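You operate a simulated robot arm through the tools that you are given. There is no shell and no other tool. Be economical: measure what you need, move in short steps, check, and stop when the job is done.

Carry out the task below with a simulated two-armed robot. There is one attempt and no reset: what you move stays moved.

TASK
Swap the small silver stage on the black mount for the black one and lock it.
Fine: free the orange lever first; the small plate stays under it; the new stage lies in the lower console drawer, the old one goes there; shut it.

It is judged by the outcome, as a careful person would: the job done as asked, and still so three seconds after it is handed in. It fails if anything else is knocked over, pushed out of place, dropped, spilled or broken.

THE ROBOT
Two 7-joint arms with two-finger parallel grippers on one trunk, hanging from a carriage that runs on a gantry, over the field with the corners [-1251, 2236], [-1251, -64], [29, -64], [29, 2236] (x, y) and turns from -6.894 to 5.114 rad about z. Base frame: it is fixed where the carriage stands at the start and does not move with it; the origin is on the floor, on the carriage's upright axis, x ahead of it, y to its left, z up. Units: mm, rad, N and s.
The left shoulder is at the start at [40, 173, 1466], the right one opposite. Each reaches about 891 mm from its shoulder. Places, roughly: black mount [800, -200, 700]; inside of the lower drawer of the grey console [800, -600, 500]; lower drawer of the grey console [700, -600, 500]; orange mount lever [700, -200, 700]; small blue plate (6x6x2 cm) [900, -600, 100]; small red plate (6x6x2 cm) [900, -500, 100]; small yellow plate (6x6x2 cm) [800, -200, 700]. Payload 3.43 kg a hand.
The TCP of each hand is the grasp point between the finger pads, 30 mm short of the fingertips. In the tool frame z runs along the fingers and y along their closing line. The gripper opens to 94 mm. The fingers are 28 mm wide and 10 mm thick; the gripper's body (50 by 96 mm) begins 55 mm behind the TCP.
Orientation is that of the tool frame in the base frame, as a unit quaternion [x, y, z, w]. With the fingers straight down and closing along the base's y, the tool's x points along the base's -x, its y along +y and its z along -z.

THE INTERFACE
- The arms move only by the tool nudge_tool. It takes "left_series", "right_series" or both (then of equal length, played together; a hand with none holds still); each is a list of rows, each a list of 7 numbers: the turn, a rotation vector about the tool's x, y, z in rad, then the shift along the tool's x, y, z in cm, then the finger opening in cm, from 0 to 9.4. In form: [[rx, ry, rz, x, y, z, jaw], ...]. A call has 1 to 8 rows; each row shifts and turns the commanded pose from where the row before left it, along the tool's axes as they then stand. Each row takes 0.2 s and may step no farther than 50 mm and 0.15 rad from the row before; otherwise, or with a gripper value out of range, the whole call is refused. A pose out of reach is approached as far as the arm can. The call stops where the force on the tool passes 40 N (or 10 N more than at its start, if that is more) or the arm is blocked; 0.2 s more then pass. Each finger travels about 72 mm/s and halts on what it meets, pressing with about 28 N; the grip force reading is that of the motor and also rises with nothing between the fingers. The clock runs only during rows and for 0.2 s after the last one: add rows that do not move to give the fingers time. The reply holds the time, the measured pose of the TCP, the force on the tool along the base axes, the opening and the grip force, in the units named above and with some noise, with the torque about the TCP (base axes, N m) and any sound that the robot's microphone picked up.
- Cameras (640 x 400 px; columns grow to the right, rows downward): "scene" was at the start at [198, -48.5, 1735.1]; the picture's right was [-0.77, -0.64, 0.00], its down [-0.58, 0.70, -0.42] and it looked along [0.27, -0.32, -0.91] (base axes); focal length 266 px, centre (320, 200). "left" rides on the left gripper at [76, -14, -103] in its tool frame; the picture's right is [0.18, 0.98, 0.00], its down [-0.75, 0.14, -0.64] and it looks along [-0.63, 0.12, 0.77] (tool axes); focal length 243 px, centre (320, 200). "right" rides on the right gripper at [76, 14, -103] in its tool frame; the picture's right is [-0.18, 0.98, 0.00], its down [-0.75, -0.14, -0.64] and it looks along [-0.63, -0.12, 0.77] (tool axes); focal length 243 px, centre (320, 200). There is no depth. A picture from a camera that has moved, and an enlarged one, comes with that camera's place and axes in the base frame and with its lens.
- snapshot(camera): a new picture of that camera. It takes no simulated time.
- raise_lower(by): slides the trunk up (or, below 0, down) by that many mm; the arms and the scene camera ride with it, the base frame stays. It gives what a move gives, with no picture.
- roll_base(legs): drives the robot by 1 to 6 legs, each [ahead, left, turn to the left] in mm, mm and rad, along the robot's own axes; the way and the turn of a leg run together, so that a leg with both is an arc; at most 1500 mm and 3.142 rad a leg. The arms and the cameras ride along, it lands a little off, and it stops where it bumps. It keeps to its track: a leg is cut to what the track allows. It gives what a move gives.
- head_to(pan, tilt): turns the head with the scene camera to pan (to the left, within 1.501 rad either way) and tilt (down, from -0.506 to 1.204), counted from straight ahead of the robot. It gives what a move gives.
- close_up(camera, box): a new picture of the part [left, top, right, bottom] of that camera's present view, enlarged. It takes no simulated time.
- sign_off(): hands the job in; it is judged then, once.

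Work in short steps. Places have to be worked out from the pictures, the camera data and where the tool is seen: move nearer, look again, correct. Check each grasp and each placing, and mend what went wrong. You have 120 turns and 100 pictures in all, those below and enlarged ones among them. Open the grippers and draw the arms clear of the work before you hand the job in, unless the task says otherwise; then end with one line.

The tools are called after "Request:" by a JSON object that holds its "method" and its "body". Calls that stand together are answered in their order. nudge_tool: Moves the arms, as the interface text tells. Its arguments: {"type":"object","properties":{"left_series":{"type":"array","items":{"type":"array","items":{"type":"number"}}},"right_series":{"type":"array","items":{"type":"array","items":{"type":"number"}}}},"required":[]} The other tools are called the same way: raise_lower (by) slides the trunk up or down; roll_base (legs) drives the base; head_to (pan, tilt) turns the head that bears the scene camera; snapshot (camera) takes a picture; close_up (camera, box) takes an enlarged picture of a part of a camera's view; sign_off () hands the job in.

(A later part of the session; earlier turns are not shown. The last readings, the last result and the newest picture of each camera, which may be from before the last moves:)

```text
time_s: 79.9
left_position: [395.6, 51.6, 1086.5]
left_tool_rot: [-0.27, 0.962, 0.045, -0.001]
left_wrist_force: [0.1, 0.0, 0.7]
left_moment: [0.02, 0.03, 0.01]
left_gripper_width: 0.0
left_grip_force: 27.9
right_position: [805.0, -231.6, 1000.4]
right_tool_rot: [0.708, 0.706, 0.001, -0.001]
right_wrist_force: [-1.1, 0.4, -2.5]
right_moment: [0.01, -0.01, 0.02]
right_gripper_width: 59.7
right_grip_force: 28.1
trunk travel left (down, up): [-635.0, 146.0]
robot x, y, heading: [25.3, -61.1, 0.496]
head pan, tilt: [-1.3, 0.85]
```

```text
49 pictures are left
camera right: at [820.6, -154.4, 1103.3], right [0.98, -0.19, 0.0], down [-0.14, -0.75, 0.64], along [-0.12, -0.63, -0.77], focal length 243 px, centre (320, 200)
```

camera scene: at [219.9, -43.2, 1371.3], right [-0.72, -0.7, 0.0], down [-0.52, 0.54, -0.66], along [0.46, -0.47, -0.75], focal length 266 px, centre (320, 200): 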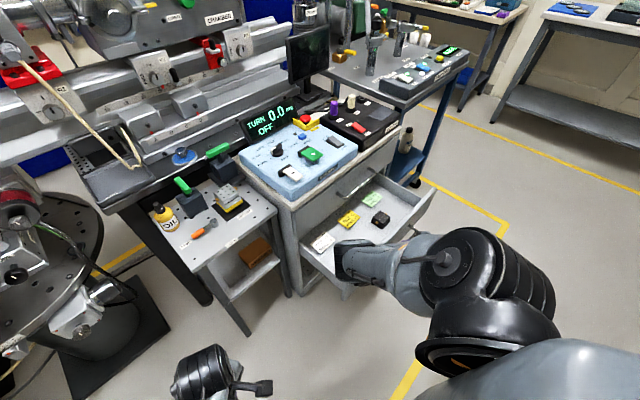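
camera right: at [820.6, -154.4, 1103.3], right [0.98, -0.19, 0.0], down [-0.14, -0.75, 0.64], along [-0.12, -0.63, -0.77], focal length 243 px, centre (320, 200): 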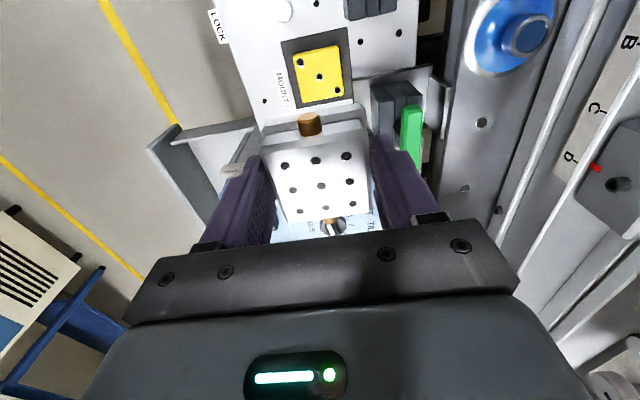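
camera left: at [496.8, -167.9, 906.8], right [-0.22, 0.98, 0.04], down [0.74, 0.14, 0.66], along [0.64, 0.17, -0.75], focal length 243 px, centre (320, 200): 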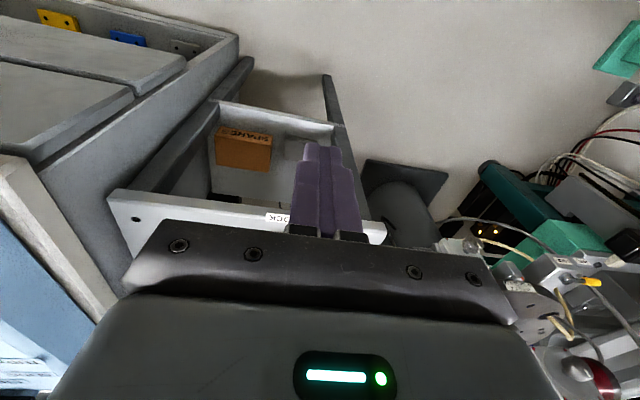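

Silver stage in hand, yellow plate stays. Return diagonally to over the drawer.

Request:
{"method": "nudge_tool", "body": {"right_series": [[0, 0, 0, -3.5, -3.4, 0, 4.5], [0, 0, 0, -3.5, -3.4, 0, 4.5], [0, 0, 0, -3.5, -3.4, 0, 4.5], [0, 0, 0, -3.5, -3.4, 0, 4.5], [0, 0, 0, -3.5, -3.4, 0, 4.5], [0, 0, 0, -3.5, -3.4, 0, 4.5], [0, 0, 0, 0, 0, 0, 4.5]]}}

Request:
{"method": "nudge_tool", "body": {"right_series": [[0, 0, 0, -3.3, -3.2, 0, 4.5], [0, 0, 0, -3.3, -3.2, 0, 4.5], [0, 0, 0, -3.3, -3.2, 0, 4.5], [0, 0, 0, -3.3, -3.2, 0, 4.5], [0, 0, 0, 0, 0, 0, 4.5]]}}

Request:
{"method": "snapshot", "body": {"camera": "right"}}

Request:
{"method": "snapshot", "body": {"camera": "scene"}}

```text
time_s: 81.5
left_position: [393.7, 53.9, 1087.6]
left_tool_rot: [-0.271, 0.962, 0.045, -0.001]
left_wrist_force: [-0.1, 0.3, 0.2]
left_moment: [0.0, 0.02, 0.01]
left_gripper_width: 0.0
left_grip_force: 28.2
right_position: [600.7, -441.3, 1000.1]
right_tool_rot: [0.707, 0.707, 0.002, 0.0]
right_wrist_force: [0.3, -0.1, -2.7]
right_moment: [0.01, 0.01, 0.0]
right_gripper_width: 59.6
right_grip_force: 27.8
trunk travel left (down, up): [-635.0, 146.0]
robot x, y, heading: [24.8, -60.3, 0.505]
head pan, tilt: [-1.3, 0.85]
```

```text
time_s: 82.7
left_position: [394.8, 52.0, 1086.7]
left_tool_rot: [-0.269, 0.962, 0.045, -0.001]
left_wrist_force: [-0.3, -0.2, 0.4]
left_moment: [0.0, 0.0, 0.0]
left_gripper_width: 0.0
left_grip_force: 28.2
right_position: [473.7, -570.5, 999.2]
right_tool_rot: [0.707, 0.707, 0.002, -0.001]
right_wrist_force: [-0.6, 0.3, -2.7]
right_moment: [0.01, -0.03, 0.02]
right_gripper_width: 59.7
right_grip_force: 27.7
trunk travel left (down, up): [-635.0, 146.0]
robot x, y, heading: [26.8, -61.6, 0.503]
head pan, tilt: [-1.3, 0.85]
```

```text
48 pictures are left
camera right: at [487.2, -494.7, 1102.2], right [0.98, -0.18, 0.0], down [-0.14, -0.76, 0.64], along [-0.12, -0.63, -0.77], focal length 243 px, centre (320, 200)
```

right: 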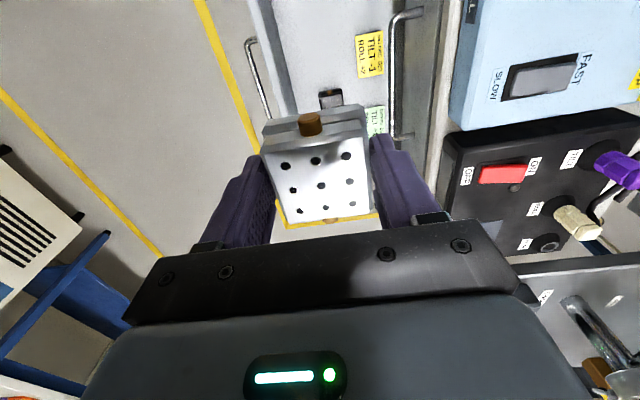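

```text
47 pictures are left
camera scene: at [220.0, -42.5, 1771.2], right [-0.72, -0.7, 0.0], down [-0.52, 0.54, -0.66], along [0.46, -0.47, -0.75], focal length 266 px, centre (320, 200)
```

scene: 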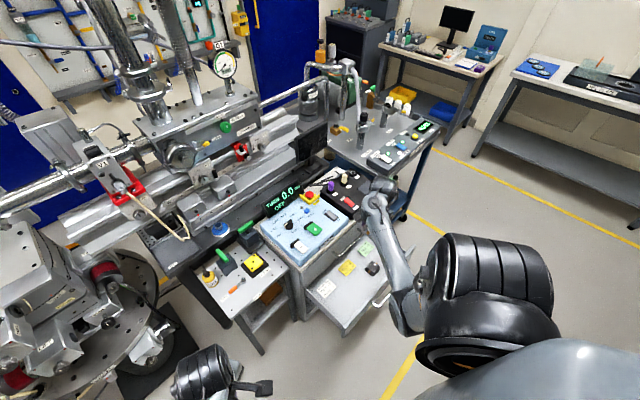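

Black stage ≈(472,-678) now; aim silver at (468,-583). Shift slightly and lower in stages.

Request:
{"method": "nudge_tool", "body": {"right_series": [[0, 0, 0, -1.3, -0.6, 0, 4.5], [0, 0, 0, 0, 0, 0, 4.5]]}}

Request:
{"method": "raise_lower", "body": {"by": -370}}

Request:
{"method": "snapshot", "body": {"camera": "right"}}

Request:
{"method": "snapshot", "body": {"camera": "scene"}}

```text
time_s: 83.3
left_position: [393.8, 52.9, 1087.2]
left_tool_rot: [-0.269, 0.962, 0.046, -0.001]
left_wrist_force: [0.8, 1.2, 0.0]
left_moment: [0.0, -0.01, -0.02]
left_gripper_width: 0.0
left_grip_force: 28.6
right_position: [465.9, -585.7, 999.6]
right_tool_rot: [0.708, 0.706, 0.002, 0.001]
right_wrist_force: [0.2, 0.3, -2.8]
right_moment: [0.0, 0.01, -0.01]
right_gripper_width: 59.7
right_grip_force: 28.1
trunk travel left (down, up): [-635.0, 146.0]
robot x, y, heading: [23.9, -61.2, 0.498]
head pan, tilt: [-1.3, 0.85]
```

```text
time_s: 86.8
left_position: [393.7, 52.7, 716.7]
left_tool_rot: [-0.27, 0.962, 0.045, -0.001]
left_wrist_force: [-0.4, 0.5, -0.2]
left_moment: [0.0, -0.04, 0.02]
left_gripper_width: 0.1
left_grip_force: 28.3
right_position: [467.0, -584.2, 630.0]
right_tool_rot: [0.708, 0.707, 0.001, 0.0]
right_wrist_force: [-0.5, 0.5, -3.7]
right_moment: [0.02, 0.03, 0.0]
right_gripper_width: 59.9
right_grip_force: 28.2
trunk travel left (down, up): [-265.0, 516.0]
robot x, y, heading: [23.8, -63.6, 0.5]
head pan, tilt: [-1.3, 0.85]
```

```text
46 pictures are left
camera right: at [481.3, -508.5, 731.9], right [0.98, -0.19, 0.0], down [-0.14, -0.75, 0.64], along [-0.12, -0.63, -0.77], focal length 243 px, centre (320, 200)
```

right: 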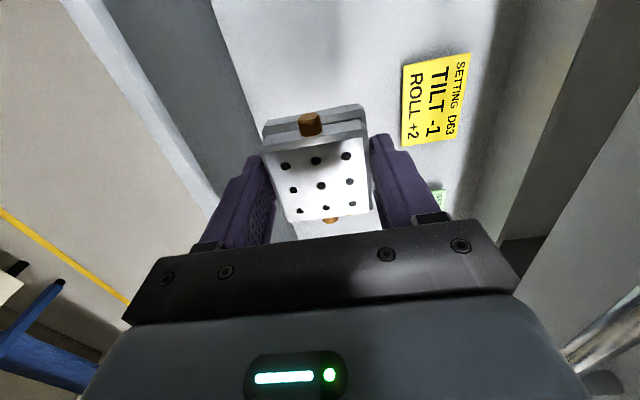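

```text
45 pictures are left
camera scene: at [219.9, -42.5, 1401.3], right [-0.72, -0.7, 0.0], down [-0.52, 0.54, -0.66], along [0.46, -0.47, -0.75], focal length 266 px, centre (320, 200)
```

scene: 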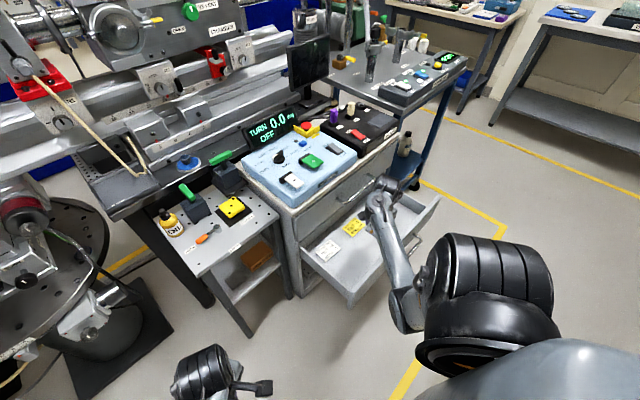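

Floor estimate z≈496–510, so contact expected at TCP ≈534–548. Lower 65 mm by trunk, then feel down by small arm steps.

Request:
{"method": "raise_lower", "body": {"by": -68}}

Request:
{"method": "snapshot", "body": {"camera": "right"}}

Request:
{"method": "nudge_tool", "body": {"right_series": [[0, 0, 0, 0, 0, 0.5, 4.5], [0, 0, 0, 0, 0, 0.5, 4.5], [0, 0, 0, 0, 0, 0, 4.5]]}}

```text
time_s: 87.9
left_position: [394.2, 52.6, 647.4]
left_tool_rot: [-0.27, 0.962, 0.044, -0.001]
left_wrist_force: [0.8, 0.0, 0.0]
left_moment: [-0.04, -0.03, 0.01]
left_gripper_width: 0.2
left_grip_force: 27.8
right_position: [464.8, -586.8, 560.9]
right_tool_rot: [0.708, 0.706, 0.001, 0.0]
right_wrist_force: [0.1, -0.4, -2.0]
right_moment: [0.0, 0.02, 0.0]
right_gripper_width: 59.7
right_grip_force: 28.2
trunk travel left (down, up): [-197.0, 584.0]
robot x, y, heading: [24.1, -60.2, 0.506]
head pan, tilt: [-1.3, 0.85]
```

```text
44 pictures are left
camera right: at [481.4, -508.5, 663.9], right [0.98, -0.19, 0.0], down [-0.14, -0.75, 0.64], along [-0.12, -0.63, -0.77], focal length 243 px, centre (320, 200)
```

right: 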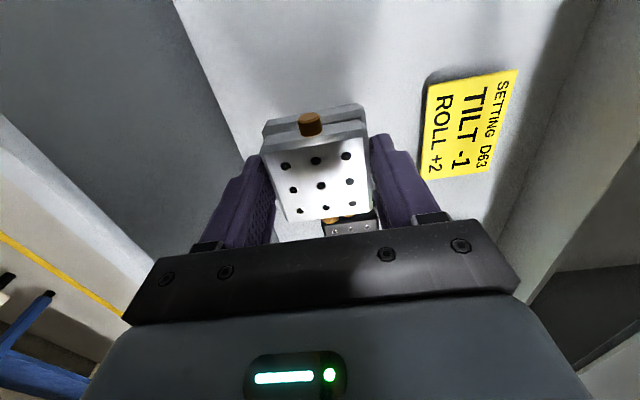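

```text
time_s: 88.7
left_position: [394.3, 52.1, 649.5]
left_tool_rot: [-0.27, 0.962, 0.046, -0.001]
left_wrist_force: [-0.2, 0.3, 0.0]
left_moment: [0.04, -0.01, -0.01]
left_gripper_width: 0.0
left_grip_force: 27.0
right_position: [466.3, -585.7, 551.0]
right_tool_rot: [0.707, 0.707, 0.0, 0.0]
right_wrist_force: [-0.3, -0.2, -3.1]
right_moment: [0.0, -0.01, 0.04]
right_gripper_width: 59.5
right_grip_force: 28.4
trunk travel left (down, up): [-197.0, 584.0]
robot x, y, heading: [24.0, -62.9, 0.5]
head pan, tilt: [-1.3, 0.85]
```

Floor re-estimated at ≈489 (contact near TCP 527). Continue down in small steps.

Request:
{"method": "nudge_tool", "body": {"right_series": [[0, 0, 0, 0, 0, 0.8, 4.5], [0, 0, 0, 0, 0, 0.8, 4.5], [0, 0, 0, 0, 0, 0, 4.5]]}}

Request:
{"method": "nudge_tool", "body": {"right_series": [[0, 0, 0, 0, 0, 0.3, 4.5], [0, 0, 0, 0, 0, 0.2, 4.5], [0, 0, 0, 0, 0, 0, 4.5]]}}

```text
time_s: 89.5
left_position: [393.3, 53.3, 650.6]
left_tool_rot: [-0.27, 0.962, 0.046, 0.0]
left_wrist_force: [0.1, 0.1, 0.4]
left_moment: [0.01, -0.01, 0.04]
left_gripper_width: 0.0
left_grip_force: 27.7
right_position: [466.2, -586.2, 533.9]
right_tool_rot: [0.707, 0.707, 0.002, 0.0]
right_wrist_force: [-0.4, -0.7, -3.0]
right_moment: [0.01, -0.01, 0.03]
right_gripper_width: 59.6
right_grip_force: 28.2
trunk travel left (down, up): [-197.0, 584.0]
robot x, y, heading: [25.8, -64.3, 0.497]
head pan, tilt: [-1.3, 0.85]
```

```text
time_s: 90.3
left_position: [394.1, 52.6, 648.6]
left_tool_rot: [-0.27, 0.962, 0.045, -0.001]
left_wrist_force: [0.6, 0.3, -0.2]
left_moment: [0.03, 0.0, -0.02]
left_gripper_width: 0.0
left_grip_force: 28.3
right_position: [466.0, -585.0, 529.3]
right_tool_rot: [0.708, 0.706, 0.001, 0.001]
right_wrist_force: [1.1, 0.1, -3.4]
right_moment: [-0.01, -0.02, 0.01]
right_gripper_width: 59.6
right_grip_force: 27.4
trunk travel left (down, up): [-197.0, 584.0]
robot x, y, heading: [24.2, -58.4, 0.5]
head pan, tilt: [-1.3, 0.85]
```

No contact yet; keep feeling down in 2–3 mm steps.

Request:
{"method": "nudge_tool", "body": {"right_series": [[0, 0, 0, 0, 0, 0.3, 4.5], [0, 0, 0, 0, 0, 0, 4.5]]}}

Request:
{"method": "nudge_tool", "body": {"right_series": [[0, 0, 0, 0, 0, 0.3, 4.5], [0, 0, 0, 0, 0, 0, 4.5]]}}

Request:
{"method": "close_up", "body": {"camera": "right", "box": [200, 60, 440, 240]}}

```text
time_s: 90.9
left_position: [393.8, 53.4, 648.3]
left_tool_rot: [-0.27, 0.962, 0.045, 0.0]
left_wrist_force: [-0.1, 0.4, 0.2]
left_moment: [-0.02, 0.01, 0.0]
left_gripper_width: 0.0
left_grip_force: 28.5
right_position: [465.7, -583.6, 525.4]
right_tool_rot: [0.708, 0.706, 0.002, 0.0]
right_wrist_force: [-0.7, 0.4, -2.7]
right_moment: [0.01, -0.01, -0.03]
right_gripper_width: 59.8
right_grip_force: 28.0
trunk travel left (down, up): [-197.0, 584.0]
robot x, y, heading: [28.9, -64.0, 0.504]
head pan, tilt: [-1.3, 0.85]
```

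```text
time_s: 91.5
left_position: [394.8, 52.7, 648.8]
left_tool_rot: [-0.269, 0.962, 0.044, 0.0]
left_wrist_force: [0.4, 0.4, 0.9]
left_moment: [-0.01, -0.03, 0.01]
left_gripper_width: 0.0
left_grip_force: 28.1
right_position: [466.0, -585.2, 523.5]
right_tool_rot: [0.708, 0.706, 0.001, 0.0]
right_wrist_force: [-0.7, 0.3, -3.3]
right_moment: [0.02, 0.0, 0.0]
right_gripper_width: 59.8
right_grip_force: 28.4
trunk travel left (down, up): [-197.0, 584.0]
robot x, y, heading: [24.3, -61.5, 0.505]
head pan, tilt: [-1.3, 0.85]
```

```text
2.22 times, centred on (320, 150) of right
camera zoom: at [481.4, -508.1, 626.7], right [0.98, -0.19, 0.0], down [-0.14, -0.75, 0.64], along [-0.12, -0.63, -0.77], focal length 539 px, centre (320, 311)
```

zoom: 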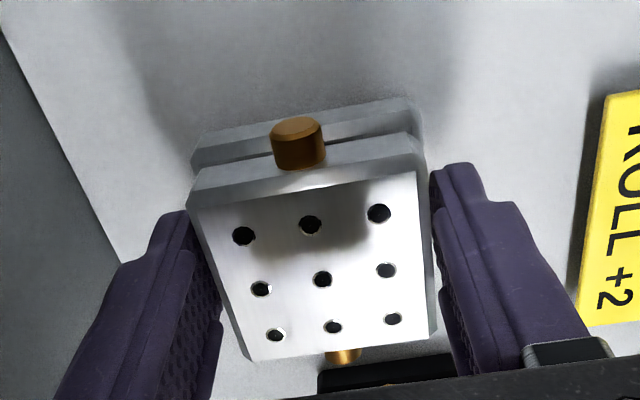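

Still hanging; continue in small steps.

Request:
{"method": "nudge_tool", "body": {"right_series": [[0, 0, 0, 0, 0, 0.3, 4.5], [0, 0, 0, 0, 0, 0, 4.5]]}}

Request:
{"method": "nudge_tool", "body": {"right_series": [[0, 0, 0, 0, 0, 0.3, 4.5], [0, 0, 0, 0, 0, 0, 4.5]]}}

Request:
{"method": "nudge_tool", "body": {"right_series": [[0, 0, 0, 0, 0, 0.2, 4.5], [0, 0, 0, 0, 0, 0, 4.5]]}}

```text
time_s: 92.1
left_position: [393.6, 52.3, 648.1]
left_tool_rot: [-0.27, 0.962, 0.044, -0.001]
left_wrist_force: [-0.4, 0.5, -0.2]
left_moment: [-0.03, -0.02, 0.01]
left_gripper_width: 0.0
left_grip_force: 28.5
right_position: [466.0, -584.5, 520.2]
right_tool_rot: [0.707, 0.707, 0.001, 0.0]
right_wrist_force: [-0.5, 0.9, -3.1]
right_moment: [-0.01, -0.02, -0.01]
right_gripper_width: 59.4
right_grip_force: 28.0
trunk travel left (down, up): [-197.0, 584.0]
robot x, y, heading: [27.4, -62.0, 0.504]
head pan, tilt: [-1.3, 0.85]
```

```text
time_s: 92.7
left_position: [393.5, 53.6, 648.9]
left_tool_rot: [-0.27, 0.962, 0.045, -0.002]
left_wrist_force: [-0.8, -0.1, -0.5]
left_moment: [0.05, 0.03, 0.03]
left_gripper_width: 0.2
left_grip_force: 27.9
right_position: [465.7, -584.8, 517.5]
right_tool_rot: [0.707, 0.707, 0.0, -0.001]
right_wrist_force: [0.4, -0.2, -2.2]
right_moment: [0.01, 0.01, -0.01]
right_gripper_width: 59.5
right_grip_force: 28.0
trunk travel left (down, up): [-197.0, 584.0]
robot x, y, heading: [30.5, -62.1, 0.496]
head pan, tilt: [-1.3, 0.85]
```

```text
time_s: 93.3
left_position: [394.4, 52.7, 647.6]
left_tool_rot: [-0.27, 0.962, 0.044, -0.001]
left_wrist_force: [-0.7, -0.3, -0.7]
left_moment: [0.04, 0.02, 0.0]
left_gripper_width: 0.0
left_grip_force: 28.3
right_position: [466.3, -584.5, 516.0]
right_tool_rot: [0.708, 0.706, 0.0, 0.001]
right_wrist_force: [-0.5, 1.0, -2.9]
right_moment: [0.04, 0.06, 0.0]
right_gripper_width: 59.6
right_grip_force: 27.9
trunk travel left (down, up): [-197.0, 584.0]
robot x, y, heading: [26.9, -63.7, 0.499]
head pan, tilt: [-1.3, 0.85]
```

Continue feeling down.

Request:
{"method": "nudge_tool", "body": {"right_series": [[0, 0, 0, 0, 0, 0.3, 4.5], [0, 0, 0, 0, 0, 0, 4.5]]}}

Request:
{"method": "nudge_tool", "body": {"right_series": [[0, 0, 0, 0, 0, 0.3, 4.5], [0, 0, 0, 0, 0, 0, 4.5]]}}

Request:
{"method": "nudge_tool", "body": {"right_series": [[0, 0, 0, 0, 0, 0.3, 4.5], [0, 0, 0, 0, 0, 0, 4.5]]}}

Request:
{"method": "nudge_tool", "body": {"right_series": [[0, 0, 0, 0, 0, 0.3, 4.5], [0, 0, 0, 0, 0, 0, 4.5]]}}

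```text
time_s: 93.9
left_position: [394.2, 52.0, 648.5]
left_tool_rot: [-0.27, 0.962, 0.045, -0.001]
left_wrist_force: [0.1, 0.2, -0.5]
left_moment: [0.01, -0.02, 0.0]
left_gripper_width: 0.0
left_grip_force: 28.2
right_position: [467.2, -585.5, 513.1]
right_tool_rot: [0.708, 0.706, 0.001, 0.0]
right_wrist_force: [-0.4, 0.1, -2.5]
right_moment: [-0.01, 0.01, -0.01]
right_gripper_width: 59.7
right_grip_force: 27.9
trunk travel left (down, up): [-197.0, 584.0]
robot x, y, heading: [24.1, -58.1, 0.499]
head pan, tilt: [-1.3, 0.85]
```

```text
time_s: 94.5
left_position: [394.4, 53.1, 648.5]
left_tool_rot: [-0.27, 0.962, 0.046, -0.001]
left_wrist_force: [0.4, 0.2, -0.3]
left_moment: [0.0, -0.02, -0.05]
left_gripper_width: 0.1
left_grip_force: 28.0
right_position: [466.7, -586.2, 509.8]
right_tool_rot: [0.708, 0.706, 0.001, 0.0]
right_wrist_force: [-1.0, 0.2, -2.8]
right_moment: [-0.03, 0.0, -0.01]
right_gripper_width: 59.6
right_grip_force: 28.5
trunk travel left (down, up): [-197.0, 584.0]
robot x, y, heading: [22.1, -61.8, 0.501]
head pan, tilt: [-1.3, 0.85]
```

```text
time_s: 95.1
left_position: [394.7, 52.0, 648.5]
left_tool_rot: [-0.271, 0.962, 0.045, 0.0]
left_wrist_force: [0.4, 0.3, 0.3]
left_moment: [-0.01, 0.0, 0.0]
left_gripper_width: 0.0
left_grip_force: 28.1
right_position: [465.7, -584.6, 506.9]
right_tool_rot: [0.708, 0.707, 0.002, 0.001]
right_wrist_force: [-0.7, 1.3, -2.4]
right_moment: [-0.01, -0.01, -0.02]
right_gripper_width: 59.7
right_grip_force: 27.8
trunk travel left (down, up): [-197.0, 584.0]
robot x, y, heading: [24.8, -64.0, 0.501]
head pan, tilt: [-1.3, 0.85]
```

```text
time_s: 95.7
left_position: [395.5, 52.7, 650.5]
left_tool_rot: [-0.27, 0.962, 0.045, -0.001]
left_wrist_force: [-0.1, 1.0, 0.0]
left_moment: [0.0, -0.01, 0.03]
left_gripper_width: 0.0
left_grip_force: 28.0
right_position: [467.6, -586.1, 504.2]
right_tool_rot: [0.708, 0.707, 0.002, 0.0]
right_wrist_force: [-0.8, 4.9, 17.8]
right_moment: [0.51, 0.26, -0.08]
right_gripper_width: 59.6
right_grip_force: 27.9
trunk travel left (down, up): [-197.0, 584.0]
robot x, y, heading: [26.5, -61.0, 0.501]
head pan, tilt: [-1.3, 0.85]
```

Contact at TCP ≈504.5 (floor ≈467). Verify by picture before releasing.

Request:
{"method": "snapshot", "body": {"camera": "right"}}

Request:
{"method": "close_up", "body": {"camera": "scene", "box": [290, 160, 440, 290]}}

```text
42 pictures are left
camera right: at [483.0, -508.5, 608.4], right [0.98, -0.19, 0.0], down [-0.14, -0.75, 0.64], along [-0.12, -0.63, -0.77], focal length 243 px, centre (320, 200)
```

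right: 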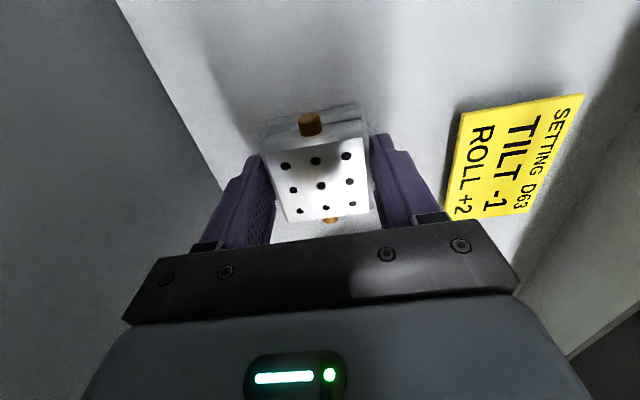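

```text
3.08 times, centred on (365, 225) of scene
camera zoom: at [220.5, -42.5, 1333.6], right [-0.72, -0.7, 0.0], down [-0.52, 0.54, -0.66], along [0.46, -0.47, -0.75], focal length 818 px, centre (182, 123)
```

zoom: 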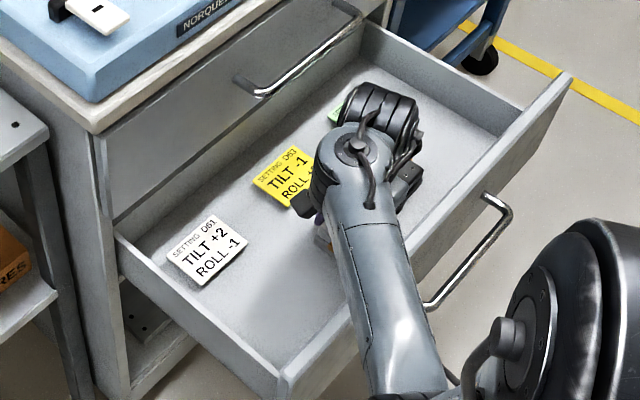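

Stage rests on the drawer floor. Open and rise.

Request:
{"method": "nudge_tool", "body": {"right_series": [[0, 0, 0, 0, 0, 0, 6.5], [0, 0, 0, 0, 0, 0, 7.5], [0, 0, 0, 0, 0, 0, 8.4], [0, 0, 0, 0, 0, -1, 8.4]]}}

Request:
{"method": "raise_lower", "body": {"by": 110}}

Request:
{"method": "snapshot", "body": {"camera": "right"}}

```text
time_s: 96.7
left_position: [395.6, 52.2, 648.6]
left_tool_rot: [-0.271, 0.961, 0.045, -0.002]
left_wrist_force: [-0.7, -0.4, -0.2]
left_moment: [0.0, 0.01, 0.0]
left_gripper_width: 0.0
left_grip_force: 28.0
right_position: [467.3, -586.8, 514.8]
right_tool_rot: [0.707, 0.707, 0.001, 0.0]
right_wrist_force: [1.1, -0.6, 0.1]
right_moment: [-0.01, -0.03, -0.02]
right_gripper_width: 83.9
right_grip_force: 0.1
trunk travel left (down, up): [-197.0, 584.0]
robot x, y, heading: [25.3, -60.7, 0.504]
head pan, tilt: [-1.3, 0.85]
```

```text
time_s: 98.1
left_position: [393.7, 52.4, 757.7]
left_tool_rot: [-0.27, 0.962, 0.045, -0.001]
left_wrist_force: [-0.2, -0.8, -1.0]
left_moment: [-0.03, 0.01, 0.01]
left_gripper_width: 0.0
left_grip_force: 28.2
right_position: [465.4, -585.3, 622.8]
right_tool_rot: [0.707, 0.707, 0.002, -0.001]
right_wrist_force: [0.3, 0.0, 0.3]
right_moment: [0.0, -0.02, 0.04]
right_gripper_width: 83.9
right_grip_force: 0.1
trunk travel left (down, up): [-307.0, 474.0]
robot x, y, heading: [25.1, -61.4, 0.503]
head pan, tilt: [-1.3, 0.85]
```

```text
40 pictures are left
camera right: at [481.8, -508.7, 726.9], right [0.98, -0.19, 0.0], down [-0.14, -0.75, 0.64], along [-0.12, -0.63, -0.77], focal length 243 px, centre (320, 200)
```

right: 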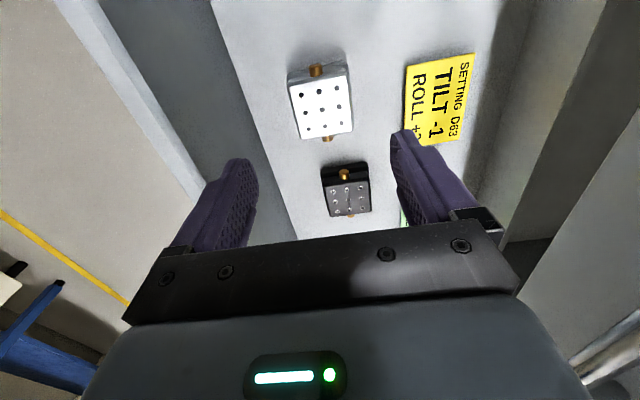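

Silver sits well; black centre ≈(479,-692). Move above it and check.

Request:
{"method": "nudge_tool", "body": {"right_series": [[0, 0, 0, -3.57, 0.45, 0, 8.6], [0, 0, 0, -3.57, 0.45, 0, 8.6], [0, 0, 0, -3.56, 0.45, 0, 8.6], [0, 0, 0, 0, 0, 0, 8.6]]}}

Request:
{"method": "close_up", "body": {"camera": "right", "box": [200, 60, 440, 240]}}

Request:
{"method": "close_up", "body": {"camera": "scene", "box": [290, 160, 440, 290]}}

```text
time_s: 99.1
left_position: [394.8, 53.0, 758.7]
left_tool_rot: [-0.271, 0.962, 0.045, -0.001]
left_wrist_force: [0.2, 0.2, -0.6]
left_moment: [-0.01, -0.02, 0.05]
left_gripper_width: 0.2
left_grip_force: 28.2
right_position: [479.2, -691.6, 621.5]
right_tool_rot: [0.708, 0.706, 0.002, -0.001]
right_wrist_force: [-0.9, -0.5, 0.0]
right_moment: [-0.01, 0.01, 0.01]
right_gripper_width: 86.0
right_grip_force: 0.0
trunk travel left (down, up): [-307.0, 474.0]
robot x, y, heading: [27.3, -61.7, 0.501]
head pan, tilt: [-1.3, 0.85]
```

```text
2.22 times, centred on (320, 150) of right
camera zoom: at [495.4, -614.7, 726.0], right [0.98, -0.19, 0.0], down [-0.14, -0.76, 0.64], along [-0.12, -0.63, -0.77], focal length 539 px, centre (320, 311)
```

zoom: 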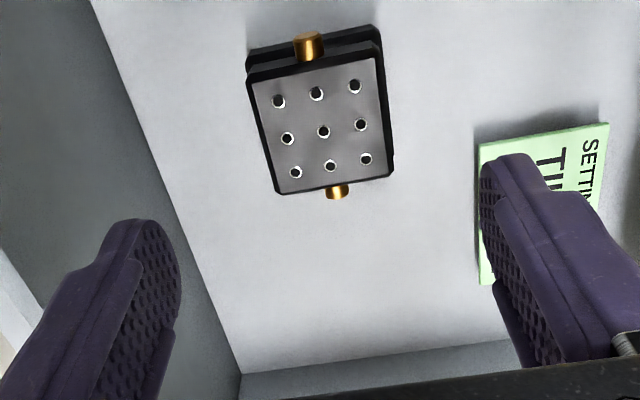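

```text
3.08 times, centred on (365, 225) of scene
camera zoom: at [219.8, -42.0, 1443.2], right [-0.72, -0.7, 0.0], down [-0.52, 0.54, -0.66], along [0.46, -0.47, -0.75], focal length 818 px, centre (182, 123)
```

zoom: 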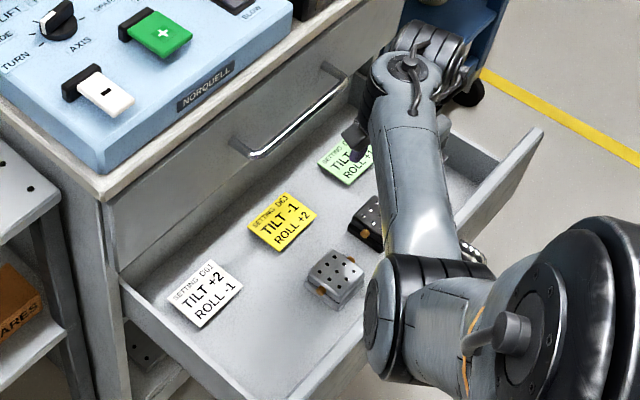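

Black stage aligned, true centre ≈(477.5,-700). Shift and lower 115 mm to TCP ≈506.

Request:
{"method": "nudge_tool", "body": {"right_series": [[0, 0, 0, -0.85, -0.15, 0, 8.6], [0, 0, 0, 0, 0, 0, 8.6]]}}

Request:
{"method": "raise_lower", "body": {"by": -80}}

Request:
{"method": "close_up", "body": {"camera": "right", "box": [200, 60, 440, 240]}}

```text
time_s: 99.7
left_position: [393.9, 53.0, 757.9]
left_tool_rot: [-0.269, 0.962, 0.045, 0.0]
left_wrist_force: [-0.6, -0.3, 0.8]
left_moment: [0.0, 0.01, 0.0]
left_gripper_width: 0.0
left_grip_force: 28.1
right_position: [480.0, -700.4, 623.7]
right_tool_rot: [0.708, 0.707, 0.001, -0.001]
right_wrist_force: [0.6, 0.8, -0.4]
right_moment: [0.02, -0.01, 0.02]
right_gripper_width: 85.8
right_grip_force: 0.1
trunk travel left (down, up): [-307.0, 474.0]
robot x, y, heading: [26.5, -62.4, 0.505]
head pan, tilt: [-1.3, 0.85]
```

```text
time_s: 100.9
left_position: [394.2, 52.6, 679.9]
left_tool_rot: [-0.27, 0.962, 0.045, -0.001]
left_wrist_force: [0.6, 0.1, -0.1]
left_moment: [-0.04, 0.01, -0.02]
left_gripper_width: 0.0
left_grip_force: 27.5
right_position: [479.6, -699.8, 543.7]
right_tool_rot: [0.708, 0.707, 0.001, 0.0]
right_wrist_force: [-0.3, -0.7, -0.3]
right_moment: [0.02, -0.01, -0.02]
right_gripper_width: 86.1
right_grip_force: 0.1
trunk travel left (down, up): [-227.0, 554.0]
robot x, y, heading: [26.0, -64.1, 0.496]
head pan, tilt: [-1.3, 0.85]
```

```text
2.22 times, centred on (320, 150) of right
camera zoom: at [494.3, -624.2, 646.7], right [0.98, -0.19, 0.0], down [-0.14, -0.75, 0.64], along [-0.12, -0.63, -0.77], focal length 539 px, centre (320, 311)
```

zoom: 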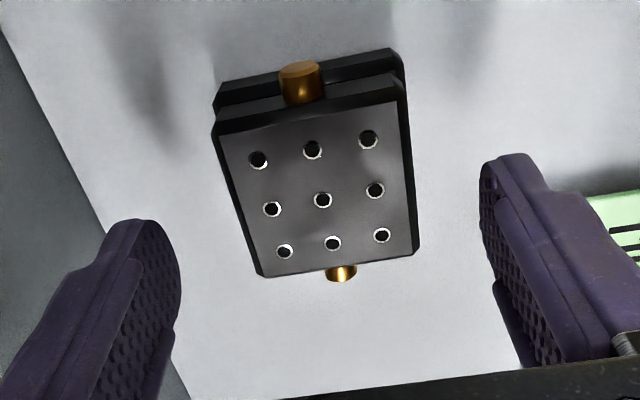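

Centred. Lower 38 mm more, then grip.

Request:
{"method": "raise_lower", "body": {"by": -37}}

Request:
{"method": "close_up", "body": {"camera": "right", "box": [200, 60, 440, 240]}}

Request:
{"method": "nudge_tool", "body": {"right_series": [[0, 0, 0, 0, 0, 0, 7.0], [0, 0, 0, 0, 0, 0, 5.5], [0, 0, 0, 0, 0, 0, 4.5], [0, 0, 0, 0, 0, 0, 4.5]]}}

Request:
{"method": "close_up", "body": {"camera": "right", "box": [200, 60, 440, 240]}}

```text
time_s: 101.7
left_position: [395.4, 52.2, 641.6]
left_tool_rot: [-0.27, 0.962, 0.045, -0.002]
left_wrist_force: [0.6, 0.4, 0.4]
left_moment: [-0.02, 0.0, 0.0]
left_gripper_width: 0.0
left_grip_force: 28.3
right_position: [478.7, -700.6, 507.1]
right_tool_rot: [0.707, 0.707, 0.001, 0.0]
right_wrist_force: [0.3, -0.5, 0.2]
right_moment: [0.02, 0.01, 0.0]
right_gripper_width: 85.9
right_grip_force: 0.2
trunk travel left (down, up): [-190.0, 591.0]
robot x, y, heading: [26.3, -63.6, 0.5]
head pan, tilt: [-1.3, 0.85]
```

```text
2.22 times, centred on (320, 150) of right
camera zoom: at [494.4, -624.2, 609.7], right [0.98, -0.19, 0.0], down [-0.14, -0.75, 0.64], along [-0.12, -0.63, -0.77], focal length 539 px, centre (320, 311)
```

zoom: 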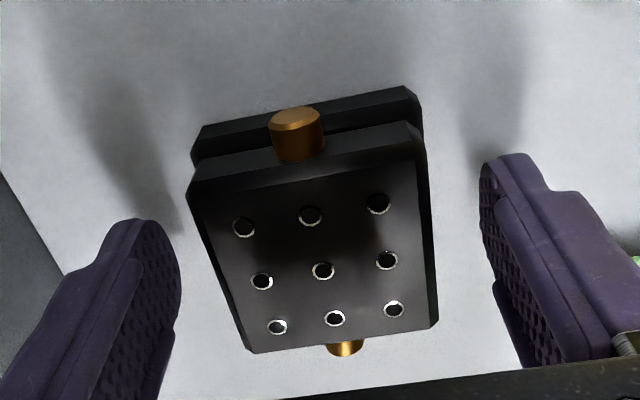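

```text
time_s: 102.7
left_position: [393.6, 52.3, 642.2]
left_tool_rot: [-0.27, 0.962, 0.045, -0.001]
left_wrist_force: [-0.2, 0.1, -0.8]
left_moment: [0.0, -0.05, -0.01]
left_gripper_width: 0.0
left_grip_force: 28.1
right_position: [478.7, -701.0, 506.4]
right_tool_rot: [0.708, 0.706, 0.001, -0.001]
right_wrist_force: [-1.0, 1.4, 1.8]
right_moment: [-0.03, 0.01, -0.02]
right_gripper_width: 59.2
right_grip_force: 28.3
trunk travel left (down, up): [-190.0, 591.0]
robot x, y, heading: [20.7, -58.6, 0.501]
head pan, tilt: [-1.3, 0.85]
```

```text
2.22 times, centred on (320, 150) of right
camera zoom: at [494.1, -624.1, 609.6], right [0.98, -0.19, 0.0], down [-0.14, -0.75, 0.64], along [-0.12, -0.63, -0.77], focal length 539 px, centre (320, 311)
```

zoom: 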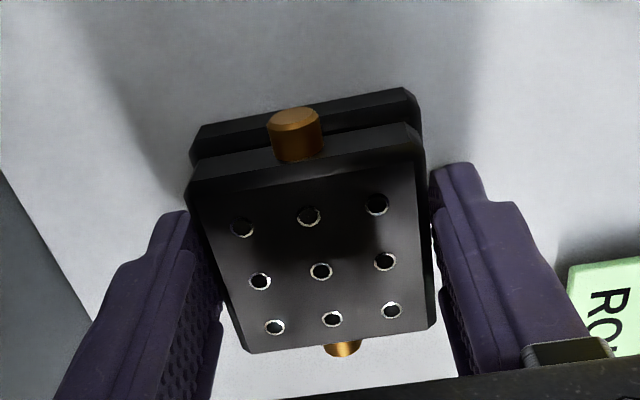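

Black stage gripped (59.2 mm), seated ~1.5 mm lower in the fingers than silver was. Lift it out with the trunk.

Request:
{"method": "raise_lower", "body": {"by": 445}}

Request:
{"method": "nudge_tool", "body": {"right_series": [[0, 0, 0, 1, 0, -2.5, 4.5], [0, 0, 0, 1, 0, -2.5, 4.5], [0, 0, 0, 4, 2.7, 0, 4.5], [0, 0, 0, 4, 2.7, 0, 4.5], [0, 0, 0, 4, 2.7, 0, 4.5], [0, 0, 0, 4, 2.7, 0, 4.5], [0, 0, 0, 4, 2.7, 0, 4.5], [0, 0, 0, 0, 0, 0, 4.5]]}}

Request:
{"method": "snapshot", "body": {"camera": "right"}}

```text
refused: 445 is not a number from -400 to 400
```

```text
time_s: 103.9
left_position: [393.0, 50.7, 640.9]
left_tool_rot: [-0.27, 0.962, 0.045, -0.002]
left_wrist_force: [0.2, -0.8, -0.4]
left_moment: [0.02, 0.03, -0.02]
left_gripper_width: 0.0
left_grip_force: 27.4
right_position: [541.4, -582.8, 553.2]
right_tool_rot: [0.715, 0.699, -0.001, -0.001]
right_wrist_force: [-10.9, 0.7, -11.5]
right_moment: [-0.02, -1.76, 0.0]
right_gripper_width: 59.7
right_grip_force: 28.1
trunk travel left (down, up): [-190.0, 591.0]
robot x, y, heading: [24.6, -59.2, 0.501]
head pan, tilt: [-1.3, 0.85]
stopped in row 5 (right hand): the force on the tool passed its limit at 55 N (the readings are from after the stop); the commanded pose is now the measured one
```

```text
34 pictures are left
camera right: at [558.8, -506.4, 656.2], right [0.98, -0.21, 0.0], down [-0.16, -0.75, 0.64], along [-0.14, -0.63, -0.77], focal length 243 px, centre (320, 200)
```

right: 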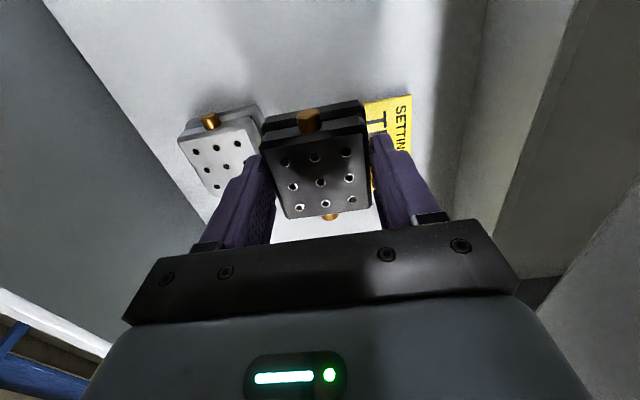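

I must not batch after a refusal: the hand met the upper handle. Reverse the same way back, checking.

Request:
{"method": "nudge_tool", "body": {"right_series": [[0, 0, 0, -2, -1.8, 0, 4.5], [0, 0, 0, -3.5, -2.2, 0, 4.5], [0, 0, 0, -3.5, -2.0, 0, 4.5], [0, 0, 0, 0, 0, 0, 4.5]]}}

```text
time_s: 104.9
left_position: [394.1, 51.8, 642.5]
left_tool_rot: [-0.269, 0.962, 0.045, -0.001]
left_wrist_force: [-0.1, 0.2, 0.0]
left_moment: [0.0, 0.03, 0.01]
left_gripper_width: 0.1
left_grip_force: 28.1
right_position: [484.1, -669.2, 552.8]
right_tool_rot: [0.714, 0.7, 0.001, -0.001]
right_wrist_force: [1.3, -0.9, -2.4]
right_moment: [0.01, -0.02, -0.03]
right_gripper_width: 59.8
right_grip_force: 27.9
trunk travel left (down, up): [-190.0, 591.0]
robot x, y, heading: [22.6, -59.3, 0.501]
head pan, tilt: [-1.3, 0.85]
```

Clear; load still held. Raise the trunk 400 only.

Request:
{"method": "raise_lower", "body": {"by": 400}}

Request:
{"method": "snapshot", "body": {"camera": "scene"}}

Request:
{"method": "snapshot", "body": {"camera": "right"}}

```text
time_s: 108.7
left_position: [395.0, 51.5, 1042.6]
left_tool_rot: [-0.269, 0.962, 0.046, -0.001]
left_wrist_force: [-0.1, -0.7, -0.2]
left_moment: [-0.04, -0.03, 0.01]
left_gripper_width: 0.0
left_grip_force: 28.0
right_position: [484.3, -669.5, 952.8]
right_tool_rot: [0.715, 0.7, 0.0, 0.0]
right_wrist_force: [-0.4, -0.4, -2.0]
right_moment: [0.01, -0.04, 0.01]
right_gripper_width: 59.5
right_grip_force: 28.2
trunk travel left (down, up): [-590.0, 191.0]
robot x, y, heading: [25.5, -58.6, 0.499]
head pan, tilt: [-1.3, 0.85]
```

```text
33 pictures are left
camera scene: at [220.0, -42.9, 1726.2], right [-0.72, -0.7, 0.0], down [-0.52, 0.54, -0.66], along [0.46, -0.47, -0.75], focal length 266 px, centre (320, 200)
```

scene: 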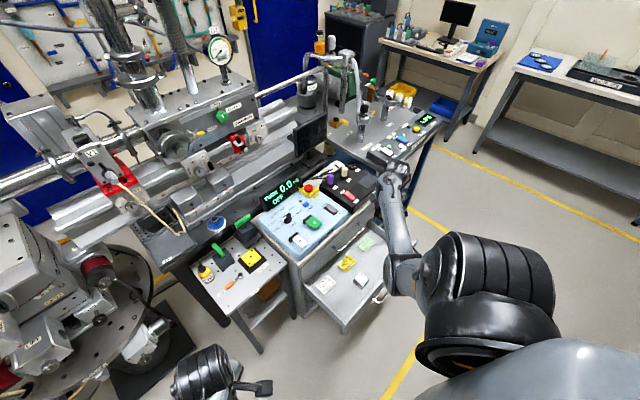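

```text
32 pictures are left
camera right: at [501.3, -592.6, 1056.0], right [0.98, -0.21, 0.0], down [-0.16, -0.75, 0.64], along [-0.13, -0.63, -0.77], focal length 243 px, centre (320, 200)
```

right: 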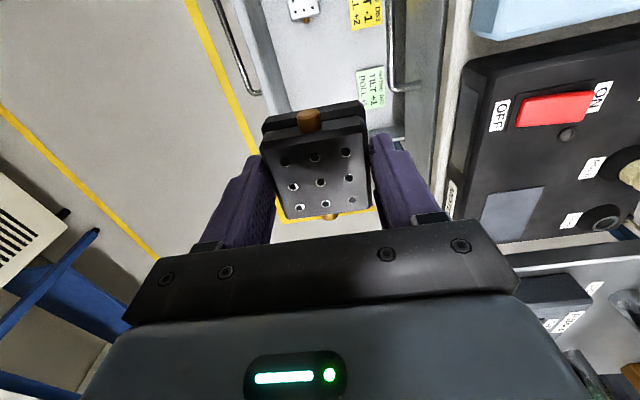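

Held well. Raise 48 mm, square the yaw, and travel to the mount as before (first part).

Request:
{"method": "raise_lower", "body": {"by": 48}}

Request:
{"method": "nudge_tool", "body": {"right_series": [[0, 0, -0.021, 4.5, 0, 0, 4.5], [0, 0, 0, 4.5, 0, 0, 4.5], [0, 0, 0, 3.48, 3.21, 0, 4.5], [0, 0, 0, 3.48, 3.21, 0, 4.5], [0, 0, 0, 3.48, 3.21, 0, 4.5], [0, 0, 0, 3.48, 3.21, 0, 4.5], [0, 0, 0, 3.48, 3.21, 0, 4.5], [0, 0, 0, 0, 0, 0, 4.5]]}}

```text
time_s: 109.6
left_position: [394.0, 51.4, 1090.0]
left_tool_rot: [-0.27, 0.962, 0.045, 0.0]
left_wrist_force: [-0.4, 0.7, -0.3]
left_moment: [-0.01, -0.01, 0.02]
left_gripper_width: 0.0
left_grip_force: 27.7
right_position: [484.2, -670.1, 1000.8]
right_tool_rot: [0.714, 0.7, 0.001, 0.001]
right_wrist_force: [-0.6, -0.1, -2.7]
right_moment: [-0.01, 0.02, 0.03]
right_gripper_width: 59.3
right_grip_force: 27.9
trunk travel left (down, up): [-638.0, 143.0]
robot x, y, heading: [25.4, -57.5, 0.499]
head pan, tilt: [-1.3, 0.85]
```

```text
time_s: 111.4
left_position: [394.9, 52.3, 1090.0]
left_tool_rot: [-0.27, 0.962, 0.045, -0.001]
left_wrist_force: [0.6, -0.4, -0.6]
left_moment: [0.01, 0.03, 0.03]
left_gripper_width: 0.2
left_grip_force: 28.0
right_position: [643.0, -403.2, 998.6]
right_tool_rot: [0.707, 0.707, 0.0, 0.0]
right_wrist_force: [0.8, 0.1, -2.8]
right_moment: [0.0, 0.01, 0.01]
right_gripper_width: 59.8
right_grip_force: 27.9
trunk travel left (down, up): [-638.0, 143.0]
robot x, y, heading: [25.0, -64.5, 0.494]
head pan, tilt: [-1.3, 0.85]
```

Continue to above the mount.

Request:
{"method": "nudge_tool", "body": {"right_series": [[0, 0, 0, 3.44, 3.24, 0, 4.5], [0, 0, 0, 3.44, 3.24, 0, 4.5], [0, 0, 0, 3.44, 3.24, 0, 4.5], [0, 0, 0, 3.44, 3.24, 0, 4.5], [0, 0, 0, 3.44, 3.24, 0, 4.5], [0, 0, 0, 0, 0, 0, 4.5]]}}

Request:
{"method": "head_to", "body": {"pan": -0.75, "tilt": 0.9}}

Request:
{"method": "snapshot", "body": {"camera": "right"}}

```text
time_s: 112.8
left_position: [393.9, 51.7, 1089.5]
left_tool_rot: [-0.269, 0.962, 0.046, 0.0]
left_wrist_force: [-0.5, -0.5, 0.3]
left_moment: [0.0, 0.01, -0.02]
left_gripper_width: 0.1
left_grip_force: 27.7
right_position: [808.6, -233.5, 1001.0]
right_tool_rot: [0.708, 0.706, 0.001, 0.0]
right_wrist_force: [-0.9, 0.9, -2.9]
right_moment: [0.02, 0.01, -0.01]
right_gripper_width: 59.8
right_grip_force: 28.2
trunk travel left (down, up): [-638.0, 143.0]
robot x, y, heading: [29.3, -63.9, 0.498]
head pan, tilt: [-1.3, 0.85]
```

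```text
time_s: 113.8
left_position: [395.7, 52.3, 1089.5]
left_tool_rot: [-0.269, 0.962, 0.045, -0.001]
left_wrist_force: [-0.2, 0.0, 0.9]
left_moment: [-0.02, -0.01, -0.04]
left_gripper_width: 0.0
left_grip_force: 27.9
right_position: [809.1, -234.1, 1001.6]
right_tool_rot: [0.708, 0.707, 0.0, -0.001]
right_wrist_force: [0.1, -0.3, -3.2]
right_moment: [-0.02, 0.03, -0.02]
right_gripper_width: 59.6
right_grip_force: 27.7
trunk travel left (down, up): [-638.0, 143.0]
robot x, y, heading: [24.0, -62.3, 0.504]
head pan, tilt: [-0.75, 0.901]
```

```text
31 pictures are left
camera right: at [824.8, -156.9, 1104.5], right [0.98, -0.19, 0.0], down [-0.14, -0.75, 0.64], along [-0.12, -0.63, -0.77], focal length 243 px, centre (320, 200)
```

right: 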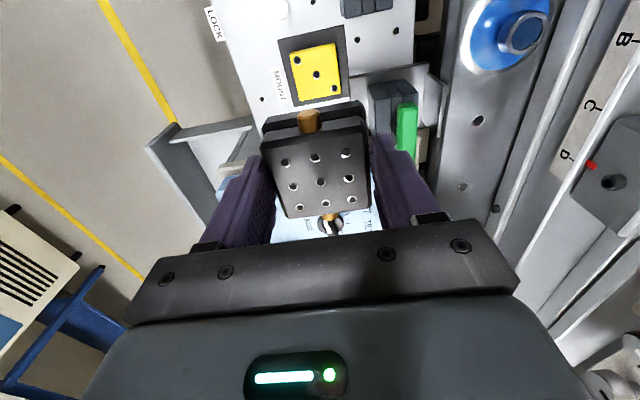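

Shift by (-4.2,+2.5) mm to match the silver's pose exactly, then lower in stages.

Request:
{"method": "nudge_tool", "body": {"right_series": [[0, 0, 0, 0.25, -0.42, 0, 4.5], [0, 0, 0, 0, 0, 0, 4.5]]}}

Request:
{"method": "raise_lower", "body": {"by": -180}}

Request:
{"method": "close_up", "body": {"camera": "right", "box": [200, 60, 440, 240]}}

Request:
{"method": "close_up", "body": {"camera": "scene", "box": [280, 140, 400, 240]}}

```text
time_s: 114.4
left_position: [395.2, 52.0, 1090.2]
left_tool_rot: [-0.269, 0.962, 0.045, 0.0]
left_wrist_force: [0.9, 1.2, -0.2]
left_moment: [-0.02, 0.0, -0.01]
left_gripper_width: 0.0
left_grip_force: 27.8
right_position: [805.3, -230.8, 1001.3]
right_tool_rot: [0.707, 0.707, 0.0, 0.0]
right_wrist_force: [0.9, 0.2, -3.8]
right_moment: [0.0, 0.01, -0.02]
right_gripper_width: 59.6
right_grip_force: 27.8
trunk travel left (down, up): [-638.0, 143.0]
robot x, y, heading: [24.5, -61.3, 0.497]
head pan, tilt: [-0.75, 0.901]
```

```text
time_s: 116.4
left_position: [394.8, 51.8, 909.9]
left_tool_rot: [-0.27, 0.962, 0.045, -0.002]
left_wrist_force: [0.1, -0.1, 0.0]
left_moment: [-0.02, 0.02, -0.01]
left_gripper_width: 0.0
left_grip_force: 27.7
right_position: [804.9, -230.8, 822.5]
right_tool_rot: [0.707, 0.708, 0.0, 0.0]
right_wrist_force: [-0.1, 0.9, -2.3]
right_moment: [0.0, 0.01, 0.03]
right_gripper_width: 59.9
right_grip_force: 28.0
trunk travel left (down, up): [-458.0, 323.0]
robot x, y, heading: [26.0, -59.2, 0.5]
head pan, tilt: [-0.75, 0.901]
```

```text
2.22 times, centred on (320, 150) of right
camera zoom: at [820.6, -154.5, 924.5], right [0.98, -0.18, 0.0], down [-0.14, -0.75, 0.64], along [-0.12, -0.63, -0.77], focal length 539 px, centre (320, 311)
```

zoom: 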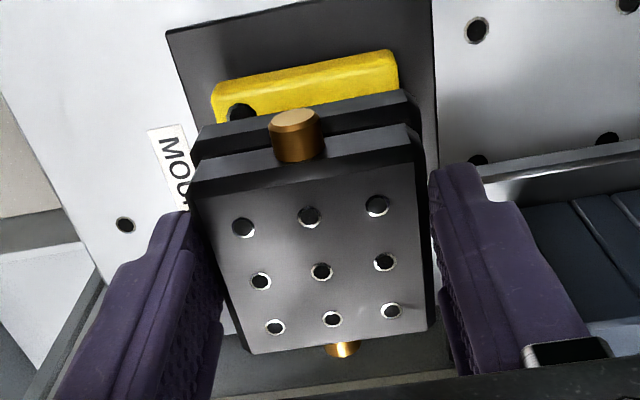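

```text
4.00 times, centred on (340, 190) of scene
camera zoom: at [238.7, -5.6, 1590.4], right [-0.25, -0.97, 0.0], down [-0.76, 0.2, -0.62], along [0.6, -0.15, -0.78], focal length 1063 px, centre (240, 240)
```

zoom: 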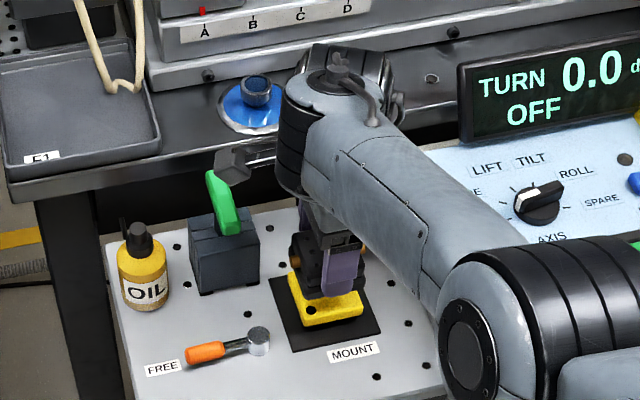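

Aligned over the yellow plate. Lower 24 mm by trunk, then feel the contact.

Request:
{"method": "raise_lower", "body": {"by": -24}}

Request:
{"method": "nudge_tool", "body": {"right_series": [[0, 0, 0, 0, 0, 0.15, 4.5], [0, 0, 0, 0, 0, 0, 4.5]]}}

Request:
{"method": "nudge_tool", "body": {"right_series": [[0, 0, 0, 0, 0, 0.15, 4.5], [0, 0, 0, 0, 0, 0, 4.5]]}}

```text
time_s: 117.1
left_position: [394.4, 51.7, 885.2]
left_tool_rot: [-0.269, 0.962, 0.046, -0.001]
left_wrist_force: [0.5, -0.3, 0.5]
left_moment: [-0.03, 0.01, 0.0]
left_gripper_width: 0.0
left_grip_force: 28.4
right_position: [804.3, -232.1, 796.6]
right_tool_rot: [0.708, 0.706, -0.001, -0.001]
right_wrist_force: [1.3, -1.3, -8.4]
right_moment: [-0.04, -0.07, -0.04]
right_gripper_width: 59.3
right_grip_force: 28.1
trunk travel left (down, up): [-434.0, 347.0]
robot x, y, heading: [25.4, -61.0, 0.5]
head pan, tilt: [-0.75, 0.901]
```

```text
time_s: 117.7
left_position: [394.5, 52.4, 886.2]
left_tool_rot: [-0.27, 0.962, 0.045, -0.001]
left_wrist_force: [0.2, -1.0, 0.7]
left_moment: [-0.01, -0.01, 0.0]
left_gripper_width: 0.1
left_grip_force: 28.3
right_position: [803.9, -231.7, 795.9]
right_tool_rot: [0.707, 0.707, 0.0, 0.0]
right_wrist_force: [-2.0, -2.5, -4.7]
right_moment: [-0.07, 0.1, -0.04]
right_gripper_width: 59.5
right_grip_force: 28.2
trunk travel left (down, up): [-434.0, 347.0]
robot x, y, heading: [26.5, -61.4, 0.495]
head pan, tilt: [-0.75, 0.901]
```

```text
time_s: 118.3
left_position: [393.7, 51.7, 886.4]
left_tool_rot: [-0.268, 0.962, 0.045, -0.002]
left_wrist_force: [0.1, 0.2, 0.6]
left_moment: [0.01, 0.05, 0.02]
left_gripper_width: 0.0
left_grip_force: 28.3
right_position: [804.1, -232.2, 795.3]
right_tool_rot: [0.707, 0.707, 0.0, -0.001]
right_wrist_force: [-11.7, -0.8, 13.7]
right_moment: [0.05, 0.38, -0.02]
right_gripper_width: 59.8
right_grip_force: 28.6
trunk travel left (down, up): [-434.0, 347.0]
robot x, y, heading: [24.3, -59.1, 0.5]
head pan, tilt: [-0.75, 0.901]
```

Contact and seat felt at TCP ≈795.5 (as expected). Release gently and inspect.

Request:
{"method": "nudge_tool", "body": {"right_series": [[0, 0, 0, 0, 0, 0, 6.5], [0, 0, 0, 0, 0, 0, 8], [0, 0, 0, 0, 0, 0, 9.4], [0, 0, 0, 0, 0, 0, 9.4]]}}

Request:
{"method": "raise_lower", "body": {"by": 130}}

Request:
{"method": "close_up", "body": {"camera": "right", "box": [200, 10, 440, 190]}}

Request:
{"method": "close_up", "body": {"camera": "scene", "box": [280, 170, 400, 260]}}

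```text
time_s: 119.3
left_position: [394.4, 52.2, 886.5]
left_tool_rot: [-0.269, 0.962, 0.045, -0.001]
left_wrist_force: [-0.4, 0.1, 0.8]
left_moment: [-0.03, 0.01, -0.02]
left_gripper_width: 0.0
left_grip_force: 27.8
right_position: [806.0, -232.6, 794.2]
right_tool_rot: [0.708, 0.707, 0.001, 0.0]
right_wrist_force: [0.3, -0.3, 0.6]
right_moment: [-0.04, -0.02, -0.01]
right_gripper_width: 93.9
right_grip_force: 0.0
trunk travel left (down, up): [-434.0, 347.0]
robot x, y, heading: [27.3, -57.4, 0.503]
head pan, tilt: [-0.75, 0.901]
```

```text
time_s: 120.9
left_position: [394.9, 52.8, 1015.6]
left_tool_rot: [-0.269, 0.962, 0.046, -0.001]
left_wrist_force: [-0.5, -0.2, 0.3]
left_moment: [0.01, 0.0, 0.01]
left_gripper_width: 0.0
left_grip_force: 27.9
right_position: [806.4, -231.5, 924.5]
right_tool_rot: [0.707, 0.707, 0.0, 0.0]
right_wrist_force: [0.2, -1.1, 0.1]
right_moment: [-0.02, 0.01, 0.01]
right_gripper_width: 94.0
right_grip_force: 0.1
trunk travel left (down, up): [-564.0, 217.0]
robot x, y, heading: [24.9, -63.2, 0.5]
head pan, tilt: [-0.75, 0.901]
```

```text
2.22 times, centred on (320, 100) of right
camera zoom: at [820.7, -154.5, 1027.4], right [0.98, -0.18, 0.0], down [-0.14, -0.75, 0.64], along [-0.12, -0.63, -0.77], focal length 539 px, centre (320, 422)
```

zoom: 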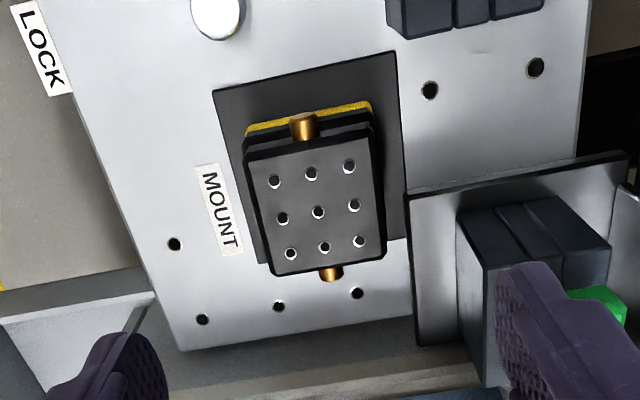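

```text
4.44 times, centred on (340, 215) of scene
camera zoom: at [238.7, -5.7, 1696.3], right [-0.25, -0.97, 0.0], down [-0.76, 0.2, -0.62], along [0.6, -0.15, -0.78], focal length 1181 px, centre (231, 133)
```

zoom: 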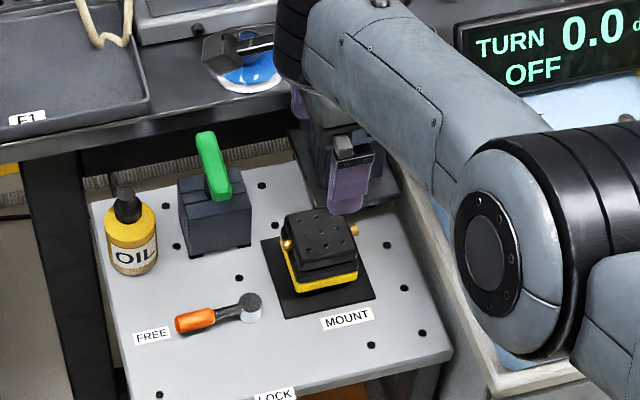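

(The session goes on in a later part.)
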